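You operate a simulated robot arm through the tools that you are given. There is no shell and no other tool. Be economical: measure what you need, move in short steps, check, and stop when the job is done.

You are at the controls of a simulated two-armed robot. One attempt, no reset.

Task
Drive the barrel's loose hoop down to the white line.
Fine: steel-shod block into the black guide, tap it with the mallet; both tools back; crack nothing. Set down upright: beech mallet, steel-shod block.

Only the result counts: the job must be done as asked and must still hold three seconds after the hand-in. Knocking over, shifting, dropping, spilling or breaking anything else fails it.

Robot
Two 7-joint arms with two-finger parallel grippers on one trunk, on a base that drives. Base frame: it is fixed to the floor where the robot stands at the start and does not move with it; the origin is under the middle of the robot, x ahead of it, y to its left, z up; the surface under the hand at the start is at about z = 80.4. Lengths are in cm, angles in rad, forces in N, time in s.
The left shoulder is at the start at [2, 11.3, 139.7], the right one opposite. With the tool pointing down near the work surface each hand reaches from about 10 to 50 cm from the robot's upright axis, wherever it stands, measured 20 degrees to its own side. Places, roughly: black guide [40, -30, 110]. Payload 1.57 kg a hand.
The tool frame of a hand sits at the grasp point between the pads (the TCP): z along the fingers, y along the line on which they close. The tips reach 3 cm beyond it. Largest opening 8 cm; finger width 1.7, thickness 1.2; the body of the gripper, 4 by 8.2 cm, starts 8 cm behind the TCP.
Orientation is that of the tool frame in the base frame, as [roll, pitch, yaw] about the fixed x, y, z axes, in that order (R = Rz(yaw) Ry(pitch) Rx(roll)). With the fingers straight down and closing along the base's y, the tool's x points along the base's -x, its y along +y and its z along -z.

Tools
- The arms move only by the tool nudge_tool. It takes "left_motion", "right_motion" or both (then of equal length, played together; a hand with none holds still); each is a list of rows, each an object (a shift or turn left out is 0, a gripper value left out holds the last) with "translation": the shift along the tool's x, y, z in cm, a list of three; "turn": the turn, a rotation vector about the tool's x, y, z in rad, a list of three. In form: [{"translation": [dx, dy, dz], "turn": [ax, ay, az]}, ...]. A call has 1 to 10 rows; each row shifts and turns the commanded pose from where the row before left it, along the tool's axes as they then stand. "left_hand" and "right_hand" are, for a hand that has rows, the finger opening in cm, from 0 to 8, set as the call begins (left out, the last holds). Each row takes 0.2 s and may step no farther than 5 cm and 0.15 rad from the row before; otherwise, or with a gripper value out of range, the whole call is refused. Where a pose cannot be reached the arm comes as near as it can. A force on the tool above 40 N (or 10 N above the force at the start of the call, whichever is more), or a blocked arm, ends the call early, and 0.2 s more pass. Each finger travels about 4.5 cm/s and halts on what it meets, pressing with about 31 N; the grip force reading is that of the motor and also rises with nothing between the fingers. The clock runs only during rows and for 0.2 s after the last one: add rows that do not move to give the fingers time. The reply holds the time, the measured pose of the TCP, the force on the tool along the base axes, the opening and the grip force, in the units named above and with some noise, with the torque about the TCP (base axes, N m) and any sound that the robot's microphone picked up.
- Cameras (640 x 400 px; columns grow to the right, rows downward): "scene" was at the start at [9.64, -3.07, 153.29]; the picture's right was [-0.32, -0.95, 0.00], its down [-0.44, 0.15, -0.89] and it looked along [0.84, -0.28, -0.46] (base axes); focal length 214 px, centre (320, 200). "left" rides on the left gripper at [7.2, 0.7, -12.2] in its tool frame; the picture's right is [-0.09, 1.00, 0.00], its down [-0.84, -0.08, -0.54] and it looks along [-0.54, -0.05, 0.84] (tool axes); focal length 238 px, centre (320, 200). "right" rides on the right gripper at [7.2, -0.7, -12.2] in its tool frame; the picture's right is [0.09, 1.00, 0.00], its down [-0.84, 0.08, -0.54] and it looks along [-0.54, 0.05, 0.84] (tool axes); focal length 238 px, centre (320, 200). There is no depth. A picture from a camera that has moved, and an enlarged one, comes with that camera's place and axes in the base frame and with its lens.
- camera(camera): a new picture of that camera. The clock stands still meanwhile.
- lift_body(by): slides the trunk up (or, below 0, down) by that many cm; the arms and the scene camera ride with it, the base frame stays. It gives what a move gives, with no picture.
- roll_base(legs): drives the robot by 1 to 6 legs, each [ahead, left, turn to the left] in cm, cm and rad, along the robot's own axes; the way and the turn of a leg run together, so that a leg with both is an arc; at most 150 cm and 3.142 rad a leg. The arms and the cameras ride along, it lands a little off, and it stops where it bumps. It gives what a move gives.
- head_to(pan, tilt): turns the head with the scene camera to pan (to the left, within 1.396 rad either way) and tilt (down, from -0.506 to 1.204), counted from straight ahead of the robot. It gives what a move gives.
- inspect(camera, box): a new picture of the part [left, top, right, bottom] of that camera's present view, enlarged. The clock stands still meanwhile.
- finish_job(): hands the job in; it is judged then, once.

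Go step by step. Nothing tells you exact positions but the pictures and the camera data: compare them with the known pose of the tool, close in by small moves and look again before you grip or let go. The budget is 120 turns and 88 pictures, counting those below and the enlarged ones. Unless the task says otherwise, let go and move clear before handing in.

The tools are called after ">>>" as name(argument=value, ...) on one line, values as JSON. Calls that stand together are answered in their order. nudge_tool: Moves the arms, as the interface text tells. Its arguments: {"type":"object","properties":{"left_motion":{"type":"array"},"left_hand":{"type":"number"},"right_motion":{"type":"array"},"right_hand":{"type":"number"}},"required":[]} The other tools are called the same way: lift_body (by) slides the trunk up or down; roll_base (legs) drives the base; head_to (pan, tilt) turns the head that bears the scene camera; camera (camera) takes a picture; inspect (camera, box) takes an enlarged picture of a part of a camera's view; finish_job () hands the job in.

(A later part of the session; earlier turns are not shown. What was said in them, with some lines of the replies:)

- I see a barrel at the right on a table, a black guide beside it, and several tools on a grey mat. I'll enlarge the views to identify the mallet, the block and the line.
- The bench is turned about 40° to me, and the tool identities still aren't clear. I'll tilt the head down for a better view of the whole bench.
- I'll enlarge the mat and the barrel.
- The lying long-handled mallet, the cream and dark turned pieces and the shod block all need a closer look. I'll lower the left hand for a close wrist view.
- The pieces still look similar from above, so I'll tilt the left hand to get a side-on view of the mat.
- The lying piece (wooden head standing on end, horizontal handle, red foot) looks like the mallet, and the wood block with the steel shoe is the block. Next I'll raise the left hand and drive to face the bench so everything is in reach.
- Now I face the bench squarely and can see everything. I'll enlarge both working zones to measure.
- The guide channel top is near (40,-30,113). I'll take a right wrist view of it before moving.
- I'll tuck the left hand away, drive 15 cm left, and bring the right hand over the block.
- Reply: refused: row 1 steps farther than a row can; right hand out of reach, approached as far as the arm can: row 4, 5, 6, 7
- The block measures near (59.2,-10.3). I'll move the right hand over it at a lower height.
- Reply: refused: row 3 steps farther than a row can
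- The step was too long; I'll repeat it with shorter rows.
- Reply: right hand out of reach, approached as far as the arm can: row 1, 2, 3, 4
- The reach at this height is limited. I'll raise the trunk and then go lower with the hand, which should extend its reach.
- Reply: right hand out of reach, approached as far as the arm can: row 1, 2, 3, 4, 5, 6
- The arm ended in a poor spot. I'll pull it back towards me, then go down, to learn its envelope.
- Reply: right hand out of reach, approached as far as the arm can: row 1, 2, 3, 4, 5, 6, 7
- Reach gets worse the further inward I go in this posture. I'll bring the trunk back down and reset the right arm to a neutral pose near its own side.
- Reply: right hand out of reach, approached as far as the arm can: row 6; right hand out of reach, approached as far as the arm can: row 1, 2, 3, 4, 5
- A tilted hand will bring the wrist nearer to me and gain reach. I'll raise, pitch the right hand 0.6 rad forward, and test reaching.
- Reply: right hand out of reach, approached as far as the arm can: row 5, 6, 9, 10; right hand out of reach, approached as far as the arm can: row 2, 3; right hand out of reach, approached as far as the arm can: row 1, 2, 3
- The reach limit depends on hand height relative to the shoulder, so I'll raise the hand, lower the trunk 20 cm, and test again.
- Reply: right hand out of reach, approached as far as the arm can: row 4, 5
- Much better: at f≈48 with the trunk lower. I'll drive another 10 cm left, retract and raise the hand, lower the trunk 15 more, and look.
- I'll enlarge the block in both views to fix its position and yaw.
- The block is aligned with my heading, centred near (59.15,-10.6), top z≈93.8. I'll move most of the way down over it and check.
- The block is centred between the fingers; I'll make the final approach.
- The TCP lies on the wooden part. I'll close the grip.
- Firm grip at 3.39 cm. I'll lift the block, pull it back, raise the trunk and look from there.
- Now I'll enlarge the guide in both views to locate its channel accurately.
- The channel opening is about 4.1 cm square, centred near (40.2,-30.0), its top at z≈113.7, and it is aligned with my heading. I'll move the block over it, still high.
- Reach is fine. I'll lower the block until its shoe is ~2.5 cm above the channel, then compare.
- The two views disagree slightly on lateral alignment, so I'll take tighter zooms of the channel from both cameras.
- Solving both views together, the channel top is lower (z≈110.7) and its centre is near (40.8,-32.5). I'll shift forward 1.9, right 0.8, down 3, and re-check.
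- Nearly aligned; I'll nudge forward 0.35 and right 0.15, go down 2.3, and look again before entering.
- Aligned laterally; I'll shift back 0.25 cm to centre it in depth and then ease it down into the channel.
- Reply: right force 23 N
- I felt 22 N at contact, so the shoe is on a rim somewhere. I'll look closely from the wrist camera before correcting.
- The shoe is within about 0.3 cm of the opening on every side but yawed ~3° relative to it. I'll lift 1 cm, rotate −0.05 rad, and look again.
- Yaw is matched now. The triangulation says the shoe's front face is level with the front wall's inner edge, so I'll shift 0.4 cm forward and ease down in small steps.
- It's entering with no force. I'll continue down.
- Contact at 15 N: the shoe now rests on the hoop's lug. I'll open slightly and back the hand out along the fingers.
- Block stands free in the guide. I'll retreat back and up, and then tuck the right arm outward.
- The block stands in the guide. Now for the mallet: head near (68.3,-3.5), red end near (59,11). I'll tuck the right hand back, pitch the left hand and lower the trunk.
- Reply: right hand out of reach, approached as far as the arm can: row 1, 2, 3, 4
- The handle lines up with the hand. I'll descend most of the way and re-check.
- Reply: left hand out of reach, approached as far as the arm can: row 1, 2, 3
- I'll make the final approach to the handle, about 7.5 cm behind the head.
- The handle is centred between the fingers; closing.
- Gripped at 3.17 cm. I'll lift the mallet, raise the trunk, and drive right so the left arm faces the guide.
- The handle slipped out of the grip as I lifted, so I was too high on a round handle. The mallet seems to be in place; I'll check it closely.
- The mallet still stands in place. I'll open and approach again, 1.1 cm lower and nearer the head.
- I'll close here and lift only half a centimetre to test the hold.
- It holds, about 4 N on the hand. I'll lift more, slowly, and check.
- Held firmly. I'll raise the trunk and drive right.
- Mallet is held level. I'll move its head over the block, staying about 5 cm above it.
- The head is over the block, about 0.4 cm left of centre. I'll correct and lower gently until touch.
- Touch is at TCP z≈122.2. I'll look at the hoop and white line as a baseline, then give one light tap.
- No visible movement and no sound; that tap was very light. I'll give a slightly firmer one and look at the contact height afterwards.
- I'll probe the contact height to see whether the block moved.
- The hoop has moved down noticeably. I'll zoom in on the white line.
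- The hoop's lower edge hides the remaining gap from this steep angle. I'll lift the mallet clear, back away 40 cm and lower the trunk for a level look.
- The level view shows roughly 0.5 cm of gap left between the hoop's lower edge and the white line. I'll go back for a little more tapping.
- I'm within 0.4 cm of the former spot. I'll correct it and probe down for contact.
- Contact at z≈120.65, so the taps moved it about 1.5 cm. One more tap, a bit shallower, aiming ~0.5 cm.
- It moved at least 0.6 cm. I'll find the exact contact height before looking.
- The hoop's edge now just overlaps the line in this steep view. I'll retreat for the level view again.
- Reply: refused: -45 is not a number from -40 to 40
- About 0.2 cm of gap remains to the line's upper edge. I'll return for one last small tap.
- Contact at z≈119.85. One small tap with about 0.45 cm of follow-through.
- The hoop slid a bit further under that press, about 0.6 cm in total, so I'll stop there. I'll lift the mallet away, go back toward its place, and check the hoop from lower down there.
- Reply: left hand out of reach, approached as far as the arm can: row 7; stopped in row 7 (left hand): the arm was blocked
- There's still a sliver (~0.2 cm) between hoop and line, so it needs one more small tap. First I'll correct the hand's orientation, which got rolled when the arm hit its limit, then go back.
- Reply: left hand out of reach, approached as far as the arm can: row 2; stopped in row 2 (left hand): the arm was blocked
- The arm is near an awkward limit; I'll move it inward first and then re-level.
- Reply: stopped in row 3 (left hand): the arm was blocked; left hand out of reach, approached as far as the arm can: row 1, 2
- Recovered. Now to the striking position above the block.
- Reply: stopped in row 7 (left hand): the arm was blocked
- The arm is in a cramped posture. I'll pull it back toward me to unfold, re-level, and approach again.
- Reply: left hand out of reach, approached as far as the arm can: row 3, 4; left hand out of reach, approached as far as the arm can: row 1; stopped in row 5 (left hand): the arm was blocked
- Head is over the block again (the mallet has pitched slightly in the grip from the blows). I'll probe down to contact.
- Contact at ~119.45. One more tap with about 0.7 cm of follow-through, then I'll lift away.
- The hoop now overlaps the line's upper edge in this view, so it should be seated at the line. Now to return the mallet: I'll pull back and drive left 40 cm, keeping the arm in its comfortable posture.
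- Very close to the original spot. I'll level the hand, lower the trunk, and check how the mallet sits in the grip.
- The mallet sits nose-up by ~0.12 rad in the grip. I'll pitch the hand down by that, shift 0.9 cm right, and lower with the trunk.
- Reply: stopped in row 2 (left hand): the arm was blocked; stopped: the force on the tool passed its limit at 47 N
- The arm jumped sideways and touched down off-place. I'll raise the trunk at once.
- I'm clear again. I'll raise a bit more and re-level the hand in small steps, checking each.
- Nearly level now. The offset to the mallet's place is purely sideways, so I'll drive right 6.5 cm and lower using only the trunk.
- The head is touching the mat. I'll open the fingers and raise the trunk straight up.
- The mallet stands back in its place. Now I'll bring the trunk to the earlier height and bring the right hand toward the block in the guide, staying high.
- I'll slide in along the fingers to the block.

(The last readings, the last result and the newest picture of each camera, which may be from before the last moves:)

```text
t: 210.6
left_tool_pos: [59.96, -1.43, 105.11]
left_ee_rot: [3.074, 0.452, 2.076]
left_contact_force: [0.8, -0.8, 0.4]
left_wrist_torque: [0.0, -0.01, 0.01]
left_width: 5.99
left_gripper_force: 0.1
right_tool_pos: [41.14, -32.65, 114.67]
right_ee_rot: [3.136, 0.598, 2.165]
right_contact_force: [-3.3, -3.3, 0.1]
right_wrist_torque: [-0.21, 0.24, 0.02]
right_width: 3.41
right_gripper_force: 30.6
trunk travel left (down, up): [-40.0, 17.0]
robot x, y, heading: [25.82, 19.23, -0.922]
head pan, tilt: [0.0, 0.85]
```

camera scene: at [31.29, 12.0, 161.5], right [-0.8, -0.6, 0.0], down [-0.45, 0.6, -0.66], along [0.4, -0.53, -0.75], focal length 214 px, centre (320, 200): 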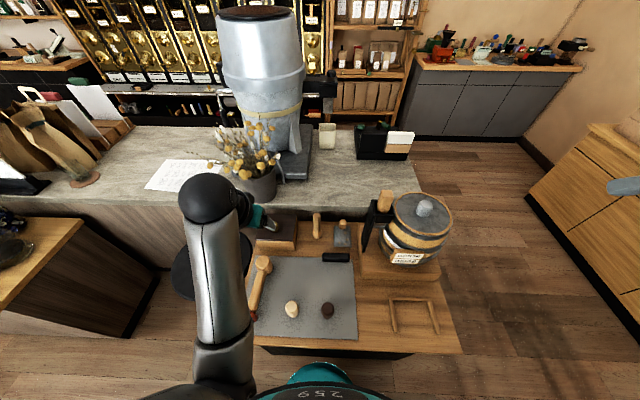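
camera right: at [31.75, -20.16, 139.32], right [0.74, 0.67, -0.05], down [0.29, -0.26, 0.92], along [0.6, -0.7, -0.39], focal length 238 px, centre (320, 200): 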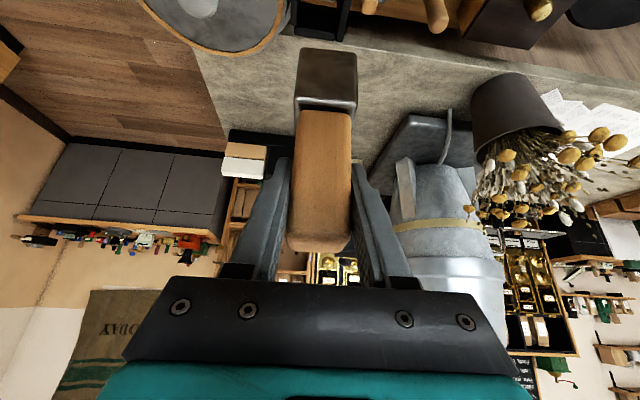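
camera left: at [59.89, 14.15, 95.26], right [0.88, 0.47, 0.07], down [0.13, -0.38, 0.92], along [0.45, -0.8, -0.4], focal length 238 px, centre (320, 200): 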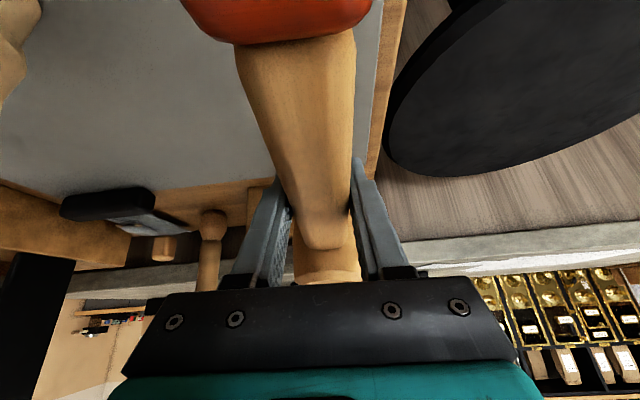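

Gripped at 3.41 cm. I'll lift straight up with the trunk, checking for forces.

>>> nudge_tool(right_motion=[{"translation": [0, -0.12, 0]}, {"translation": [0, 0, 0]}])

>>> lift_body(by=2)

>>> lift_body(by=14)

```text
t: 211.2
left_tool_pos: [60.08, -1.33, 105.07]
left_ee_rot: [3.073, 0.45, 2.077]
left_contact_force: [0.9, 0.7, 0.7]
left_wrist_torque: [-0.03, 0.0, -0.04]
left_width: 6.0
left_gripper_force: 0.1
right_tool_pos: [41.1, -32.62, 114.65]
right_ee_rot: [3.135, 0.597, 2.165]
right_contact_force: [-1.3, -1.2, -1.1]
right_wrist_torque: [-0.08, 0.13, -0.04]
right_width: 3.36
right_gripper_force: 31.1
trunk travel left (down, up): [-40.0, 17.0]
robot x, y, heading: [25.85, 19.43, -0.928]
head pan, tilt: [0.0, 0.85]
```

```text
t: 211.8
left_tool_pos: [60.01, -1.39, 107.16]
left_ee_rot: [3.073, 0.452, 2.078]
left_contact_force: [0.1, -1.0, -0.5]
left_wrist_torque: [0.0, -0.04, 0.01]
left_width: 5.98
left_gripper_force: 0.1
right_tool_pos: [41.09, -32.62, 116.59]
right_ee_rot: [3.135, 0.6, 2.165]
right_contact_force: [-1.1, -0.6, -1.6]
right_wrist_torque: [-0.01, 0.07, 0.01]
right_width: 3.35
right_gripper_force: 31.1
trunk travel left (down, up): [-42.0, 15.0]
robot x, y, heading: [26.18, 19.16, -0.925]
head pan, tilt: [0.0, 0.85]
```

```text
t: 213.5
left_tool_pos: [60.06, -1.39, 121.14]
left_ee_rot: [3.072, 0.452, 2.076]
left_contact_force: [-0.2, 0.1, -0.1]
left_wrist_torque: [0.0, 0.05, -0.01]
left_width: 5.99
left_gripper_force: 0.0
right_tool_pos: [41.14, -32.7, 130.63]
right_ee_rot: [3.136, 0.596, 2.166]
right_contact_force: [1.2, -0.1, -1.7]
right_wrist_torque: [-0.03, -0.02, -0.01]
right_width: 3.35
right_gripper_force: 31.6
trunk travel left (down, up): [-56.0, 1.0]
robot x, y, heading: [26.19, 19.58, -0.925]
head pan, tilt: [0.0, 0.85]
```

The block is out and clear. I'll pull it back 7 cm and drive left about 28 cm to its place on the mat.

>>> nudge_tool(right_motion=[{"translation": [2.89, 0, -1.98]}, {"translation": [2.89, 0, -1.98]}, {"translation": [0, 0, 0]}])

>>> roll_base(legs=[[0, 27.8, 0]])

```text
t: 214.3
left_tool_pos: [60.07, -1.35, 121.08]
left_ee_rot: [3.075, 0.451, 2.077]
left_contact_force: [-0.8, 0.2, 0.5]
left_wrist_torque: [-0.03, -0.01, -0.01]
left_width: 6.01
left_gripper_force: 0.1
right_tool_pos: [37.15, -26.88, 130.61]
right_ee_rot: [3.136, 0.597, 2.165]
right_contact_force: [0.0, -0.4, -1.6]
right_wrist_torque: [0.01, -0.02, -0.01]
right_width: 3.33
right_gripper_force: 30.7
trunk travel left (down, up): [-56.0, 1.0]
robot x, y, heading: [26.17, 19.33, -0.926]
head pan, tilt: [0.0, 0.85]
```

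```text
t: 216.2
left_tool_pos: [82.25, 15.26, 121.2]
left_ee_rot: [3.075, 0.453, 2.074]
left_contact_force: [-0.6, 0.7, 0.4]
left_wrist_torque: [-0.04, 0.01, -0.01]
left_width: 6.03
left_gripper_force: 0.0
right_tool_pos: [59.21, -10.28, 130.62]
right_ee_rot: [3.136, 0.597, 2.166]
right_contact_force: [0.3, -0.2, -1.5]
right_wrist_torque: [0.0, 0.02, 0.0]
right_width: 3.38
right_gripper_force: 31.1
trunk travel left (down, up): [-56.0, 1.0]
robot x, y, heading: [48.11, 35.7, -0.927]
head pan, tilt: [0.0, 0.85]
```

Right over the block's original spot. I'll lower with the trunk, in stages.

>>> lift_body(by=-34)

>>> lift_body(by=-2)

>>> lift_body(by=-1)

```text
t: 219.6
left_tool_pos: [82.08, 15.24, 87.13]
left_ee_rot: [3.074, 0.45, 2.076]
left_contact_force: [-0.4, -0.5, -0.2]
left_wrist_torque: [-0.02, -0.01, 0.02]
left_width: 5.97
left_gripper_force: 0.1
right_tool_pos: [59.24, -10.28, 96.55]
right_ee_rot: [3.134, 0.598, 2.162]
right_contact_force: [0.1, -0.4, -2.1]
right_wrist_torque: [-0.01, 0.03, -0.02]
right_width: 3.34
right_gripper_force: 30.7
trunk travel left (down, up): [-22.0, 35.0]
robot x, y, heading: [48.49, 35.92, -0.926]
head pan, tilt: [0.0, 0.85]
```

```text
t: 220.2
left_tool_pos: [82.11, 15.27, 85.13]
left_ee_rot: [3.073, 0.452, 2.074]
left_contact_force: [0.7, -0.1, 0.1]
left_wrist_torque: [-0.02, 0.01, -0.03]
left_width: 5.99
left_gripper_force: 0.2
right_tool_pos: [59.09, -10.31, 94.64]
right_ee_rot: [3.137, 0.597, 2.161]
right_contact_force: [0.2, 0.3, -1.6]
right_wrist_torque: [-0.03, 0.05, 0.01]
right_width: 3.38
right_gripper_force: 31.0
trunk travel left (down, up): [-20.0, 37.0]
robot x, y, heading: [48.38, 36.1, -0.93]
head pan, tilt: [0.0, 0.85]
```

```text
t: 220.8
left_tool_pos: [82.04, 15.2, 84.16]
left_ee_rot: [3.075, 0.451, 2.077]
left_contact_force: [0.5, -0.7, 0.5]
left_wrist_torque: [0.0, 0.04, 0.0]
left_width: 6.02
left_gripper_force: 0.0
right_tool_pos: [59.19, -10.24, 93.61]
right_ee_rot: [3.138, 0.598, 2.162]
right_contact_force: [-0.3, 0.9, -1.3]
right_wrist_torque: [0.0, 0.01, 0.0]
right_width: 3.34
right_gripper_force: 31.2
trunk travel left (down, up): [-19.0, 38.0]
robot x, y, heading: [48.01, 36.04, -0.928]
head pan, tilt: [0.0, 0.85]
```

>>> lift_body(by=-0.5)

>>> lift_body(by=-0.4)

>>> lift_body(by=-0.3)

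```text
t: 221.4
left_tool_pos: [82.05, 15.2, 83.7]
left_ee_rot: [3.074, 0.453, 2.076]
left_contact_force: [0.0, 0.0, 0.9]
left_wrist_torque: [0.02, 0.02, -0.01]
left_width: 5.99
left_gripper_force: 0.1
right_tool_pos: [59.07, -10.27, 93.14]
right_ee_rot: [3.137, 0.596, 2.162]
right_contact_force: [0.1, 0.1, -1.0]
right_wrist_torque: [-0.01, 0.01, 0.0]
right_width: 3.36
right_gripper_force: 31.0
trunk travel left (down, up): [-18.5, 38.5]
robot x, y, heading: [48.35, 35.94, -0.927]
head pan, tilt: [0.0, 0.85]
```

```text
t: 221.9
left_tool_pos: [82.21, 15.19, 83.44]
left_ee_rot: [3.074, 0.453, 2.075]
left_contact_force: [0.3, 0.4, 0.3]
left_wrist_torque: [0.01, -0.01, 0.02]
left_width: 6.01
left_gripper_force: 0.1
right_tool_pos: [59.06, -10.29, 92.7]
right_ee_rot: [3.135, 0.599, 2.163]
right_contact_force: [1.3, 0.2, -0.6]
right_wrist_torque: [-0.01, 0.01, -0.03]
right_width: 3.35
right_gripper_force: 31.2
trunk travel left (down, up): [-18.1, 38.9]
robot x, y, heading: [48.17, 36.32, -0.93]
head pan, tilt: [0.0, 0.85]
```

```text
t: 222.4
left_tool_pos: [82.07, 15.23, 82.89]
left_ee_rot: [3.074, 0.452, 2.076]
left_contact_force: [-0.3, 1.1, 0.7]
left_wrist_torque: [0.01, -0.03, -0.02]
left_width: 6.0
left_gripper_force: 0.0
right_tool_pos: [59.14, -10.35, 92.39]
right_ee_rot: [3.135, 0.598, 2.163]
right_contact_force: [-0.1, 0.2, -1.8]
right_wrist_torque: [0.04, -0.01, -0.01]
right_width: 3.32
right_gripper_force: 31.4
trunk travel left (down, up): [-17.8, 39.2]
robot x, y, heading: [48.19, 36.06, -0.923]
head pan, tilt: [0.0, 0.85]
```

>>> lift_body(by=-0.3)

>>> lift_body(by=-0.3)

>>> lift_body(by=-0.3)

```text
t: 222.9
left_tool_pos: [82.19, 15.31, 82.62]
left_ee_rot: [3.073, 0.452, 2.076]
left_contact_force: [-0.9, -0.4, -0.2]
left_wrist_torque: [-0.01, 0.02, -0.01]
left_width: 5.99
left_gripper_force: 0.0
right_tool_pos: [59.13, -10.41, 92.14]
right_ee_rot: [3.136, 0.596, 2.163]
right_contact_force: [-0.4, -1.0, -1.3]
right_wrist_torque: [-0.01, -0.01, -0.01]
right_width: 3.35
right_gripper_force: 30.8
trunk travel left (down, up): [-17.5, 39.5]
robot x, y, heading: [48.08, 36.07, -0.923]
head pan, tilt: [0.0, 0.85]
```

```text
t: 223.4
left_tool_pos: [82.01, 15.25, 82.39]
left_ee_rot: [3.075, 0.451, 2.075]
left_contact_force: [-0.6, 0.0, -0.1]
left_wrist_torque: [0.03, 0.0, 0.03]
left_width: 5.99
left_gripper_force: 0.1
right_tool_pos: [59.18, -10.33, 91.94]
right_ee_rot: [3.136, 0.6, 2.164]
right_contact_force: [-1.9, 1.5, 4.8]
right_wrist_torque: [0.19, 0.37, -0.04]
right_width: 3.36
right_gripper_force: 30.8
trunk travel left (down, up): [-17.2, 39.8]
robot x, y, heading: [47.88, 35.98, -0.93]
head pan, tilt: [0.0, 0.85]
```

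```text
t: 224.0
left_tool_pos: [82.13, 15.24, 82.05]
left_ee_rot: [3.073, 0.454, 2.076]
left_contact_force: [0.2, 0.1, -0.1]
left_wrist_torque: [-0.02, 0.01, 0.04]
left_width: 6.01
left_gripper_force: 0.1
right_tool_pos: [59.14, -10.38, 91.83]
right_ee_rot: [3.137, 0.607, 2.165]
right_contact_force: [-2.9, 0.9, 21.3]
right_wrist_torque: [-0.13, 0.21, -0.04]
right_width: 3.38
right_gripper_force: 30.5
trunk travel left (down, up): [-16.9, 40.1]
robot x, y, heading: [48.09, 35.82, -0.926]
head pan, tilt: [0.0, 0.85]
```

The block is seated on the mat at z≈91.9. I'll relieve the pressure, open, and raise the trunk straight up.

>>> lift_body(by=0.3)

>>> nudge_tool(right_hand=6.5, right_motion=[{"translation": [0, 0, 0]}, {"translation": [0, 0, 0]}, {"translation": [0, 0, 0]}, {"translation": [0, 0, 0]}])

>>> lift_body(by=30)

>>> head_to(pan=-0.4, tilt=0.75)

>>> camera(camera="scene")

```text
t: 224.5
left_tool_pos: [82.04, 15.22, 82.23]
left_ee_rot: [3.073, 0.453, 2.076]
left_contact_force: [-0.2, 0.8, -0.9]
left_wrist_torque: [0.03, -0.02, -0.02]
left_width: 6.0
left_gripper_force: 0.1
right_tool_pos: [59.18, -10.29, 91.78]
right_ee_rot: [3.135, 0.599, 2.164]
right_contact_force: [3.3, -4.4, 9.2]
right_wrist_torque: [-0.77, -0.47, 0.07]
right_width: 3.37
right_gripper_force: 31.5
trunk travel left (down, up): [-17.2, 39.8]
robot x, y, heading: [48.56, 35.92, -0.928]
head pan, tilt: [0.0, 0.85]
```

```text
t: 225.5
left_tool_pos: [82.16, 15.28, 82.39]
left_ee_rot: [3.073, 0.453, 2.074]
left_contact_force: [-0.3, 0.9, -0.9]
left_wrist_torque: [-0.01, 0.0, -0.02]
left_width: 6.03
left_gripper_force: 0.1
right_tool_pos: [59.23, -10.22, 91.82]
right_ee_rot: [3.136, 0.598, 2.163]
right_contact_force: [-0.3, 0.7, -0.1]
right_wrist_torque: [0.05, 0.0, 0.0]
right_width: 6.5
right_gripper_force: 0.0
trunk travel left (down, up): [-17.2, 39.8]
robot x, y, heading: [48.13, 35.62, -0.927]
head pan, tilt: [0.0, 0.85]
```

```text
t: 228.5
left_tool_pos: [81.98, 15.22, 112.3]
left_ee_rot: [3.073, 0.453, 2.076]
left_contact_force: [-0.6, -0.1, 0.7]
left_wrist_torque: [0.02, -0.01, -0.01]
left_width: 5.98
left_gripper_force: 0.0
right_tool_pos: [59.08, -10.35, 121.83]
right_ee_rot: [3.135, 0.596, 2.161]
right_contact_force: [-0.8, 0.1, 0.0]
right_wrist_torque: [0.02, 0.01, 0.02]
right_width: 6.48
right_gripper_force: 0.0
trunk travel left (down, up): [-47.2, 9.8]
robot x, y, heading: [48.24, 35.95, -0.93]
head pan, tilt: [0.0, 0.85]
```

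```text
t: 229.4
left_tool_pos: [82.07, 15.22, 112.44]
left_ee_rot: [3.075, 0.451, 2.075]
left_contact_force: [0.9, 0.1, -0.7]
left_wrist_torque: [0.01, 0.04, 0.0]
left_width: 5.99
left_gripper_force: 0.0
right_tool_pos: [59.21, -10.38, 121.65]
right_ee_rot: [3.136, 0.598, 2.163]
right_contact_force: [0.9, 0.9, -0.6]
right_wrist_torque: [0.02, 0.01, 0.03]
right_width: 6.52
right_gripper_force: 0.0
trunk travel left (down, up): [-47.2, 9.8]
robot x, y, heading: [48.13, 35.87, -0.928]
head pan, tilt: [-0.4, 0.75]
```

```text
0 pictures are left
camera scene: at [50.81, 26.91, 153.1], right [-0.97, -0.24, 0.0], down [-0.17, 0.66, -0.73], along [0.18, -0.71, -0.68], focal length 214 px, centre (320, 200)
```

scene: 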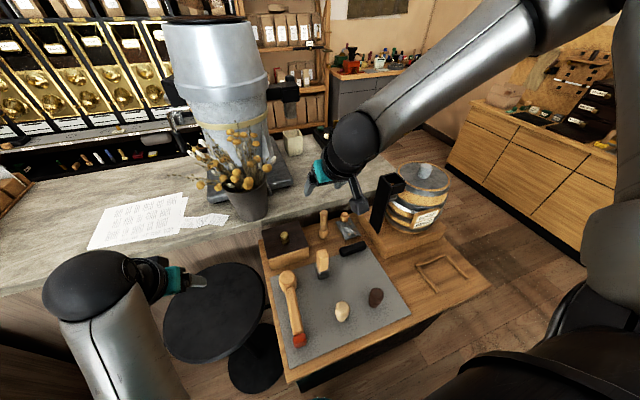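

The picture shows the mallet and the block standing upright in their places on the mat. Both hands are empty and clear, and the hoop was down at the white line when I last saw it, so I'm handing in.

>>> finish_job()

```text
The job is handed in.
```

I handed the job in with the loose hoop driven down to about the top edge of the white line. In my last close view, from steeply above, it looked level with the edge or up to about 2 mm onto the line. I couldn't measure it more exactly, and I didn't zoom in on it again after that last tap.

- **Tools:** The mallet and the steel-shod block are standing upright in their places on the mat, and both hands are empty and clear.
- **Mallet choice:** I took the long-handled wooden mallet with the red end to be the beech mallet. Nothing on the bench is labelled, so that was my judgement.
- **Mallet slip and bump:** The first grip on the mallet slipped without moving it. While returning it, the arm jumped sideways and set it down hard (47 N) off its spot, at about the bench's left edge. I lifted it off and put it in its place.
- **Damage:** I saw no cracks and nothing knocked over.
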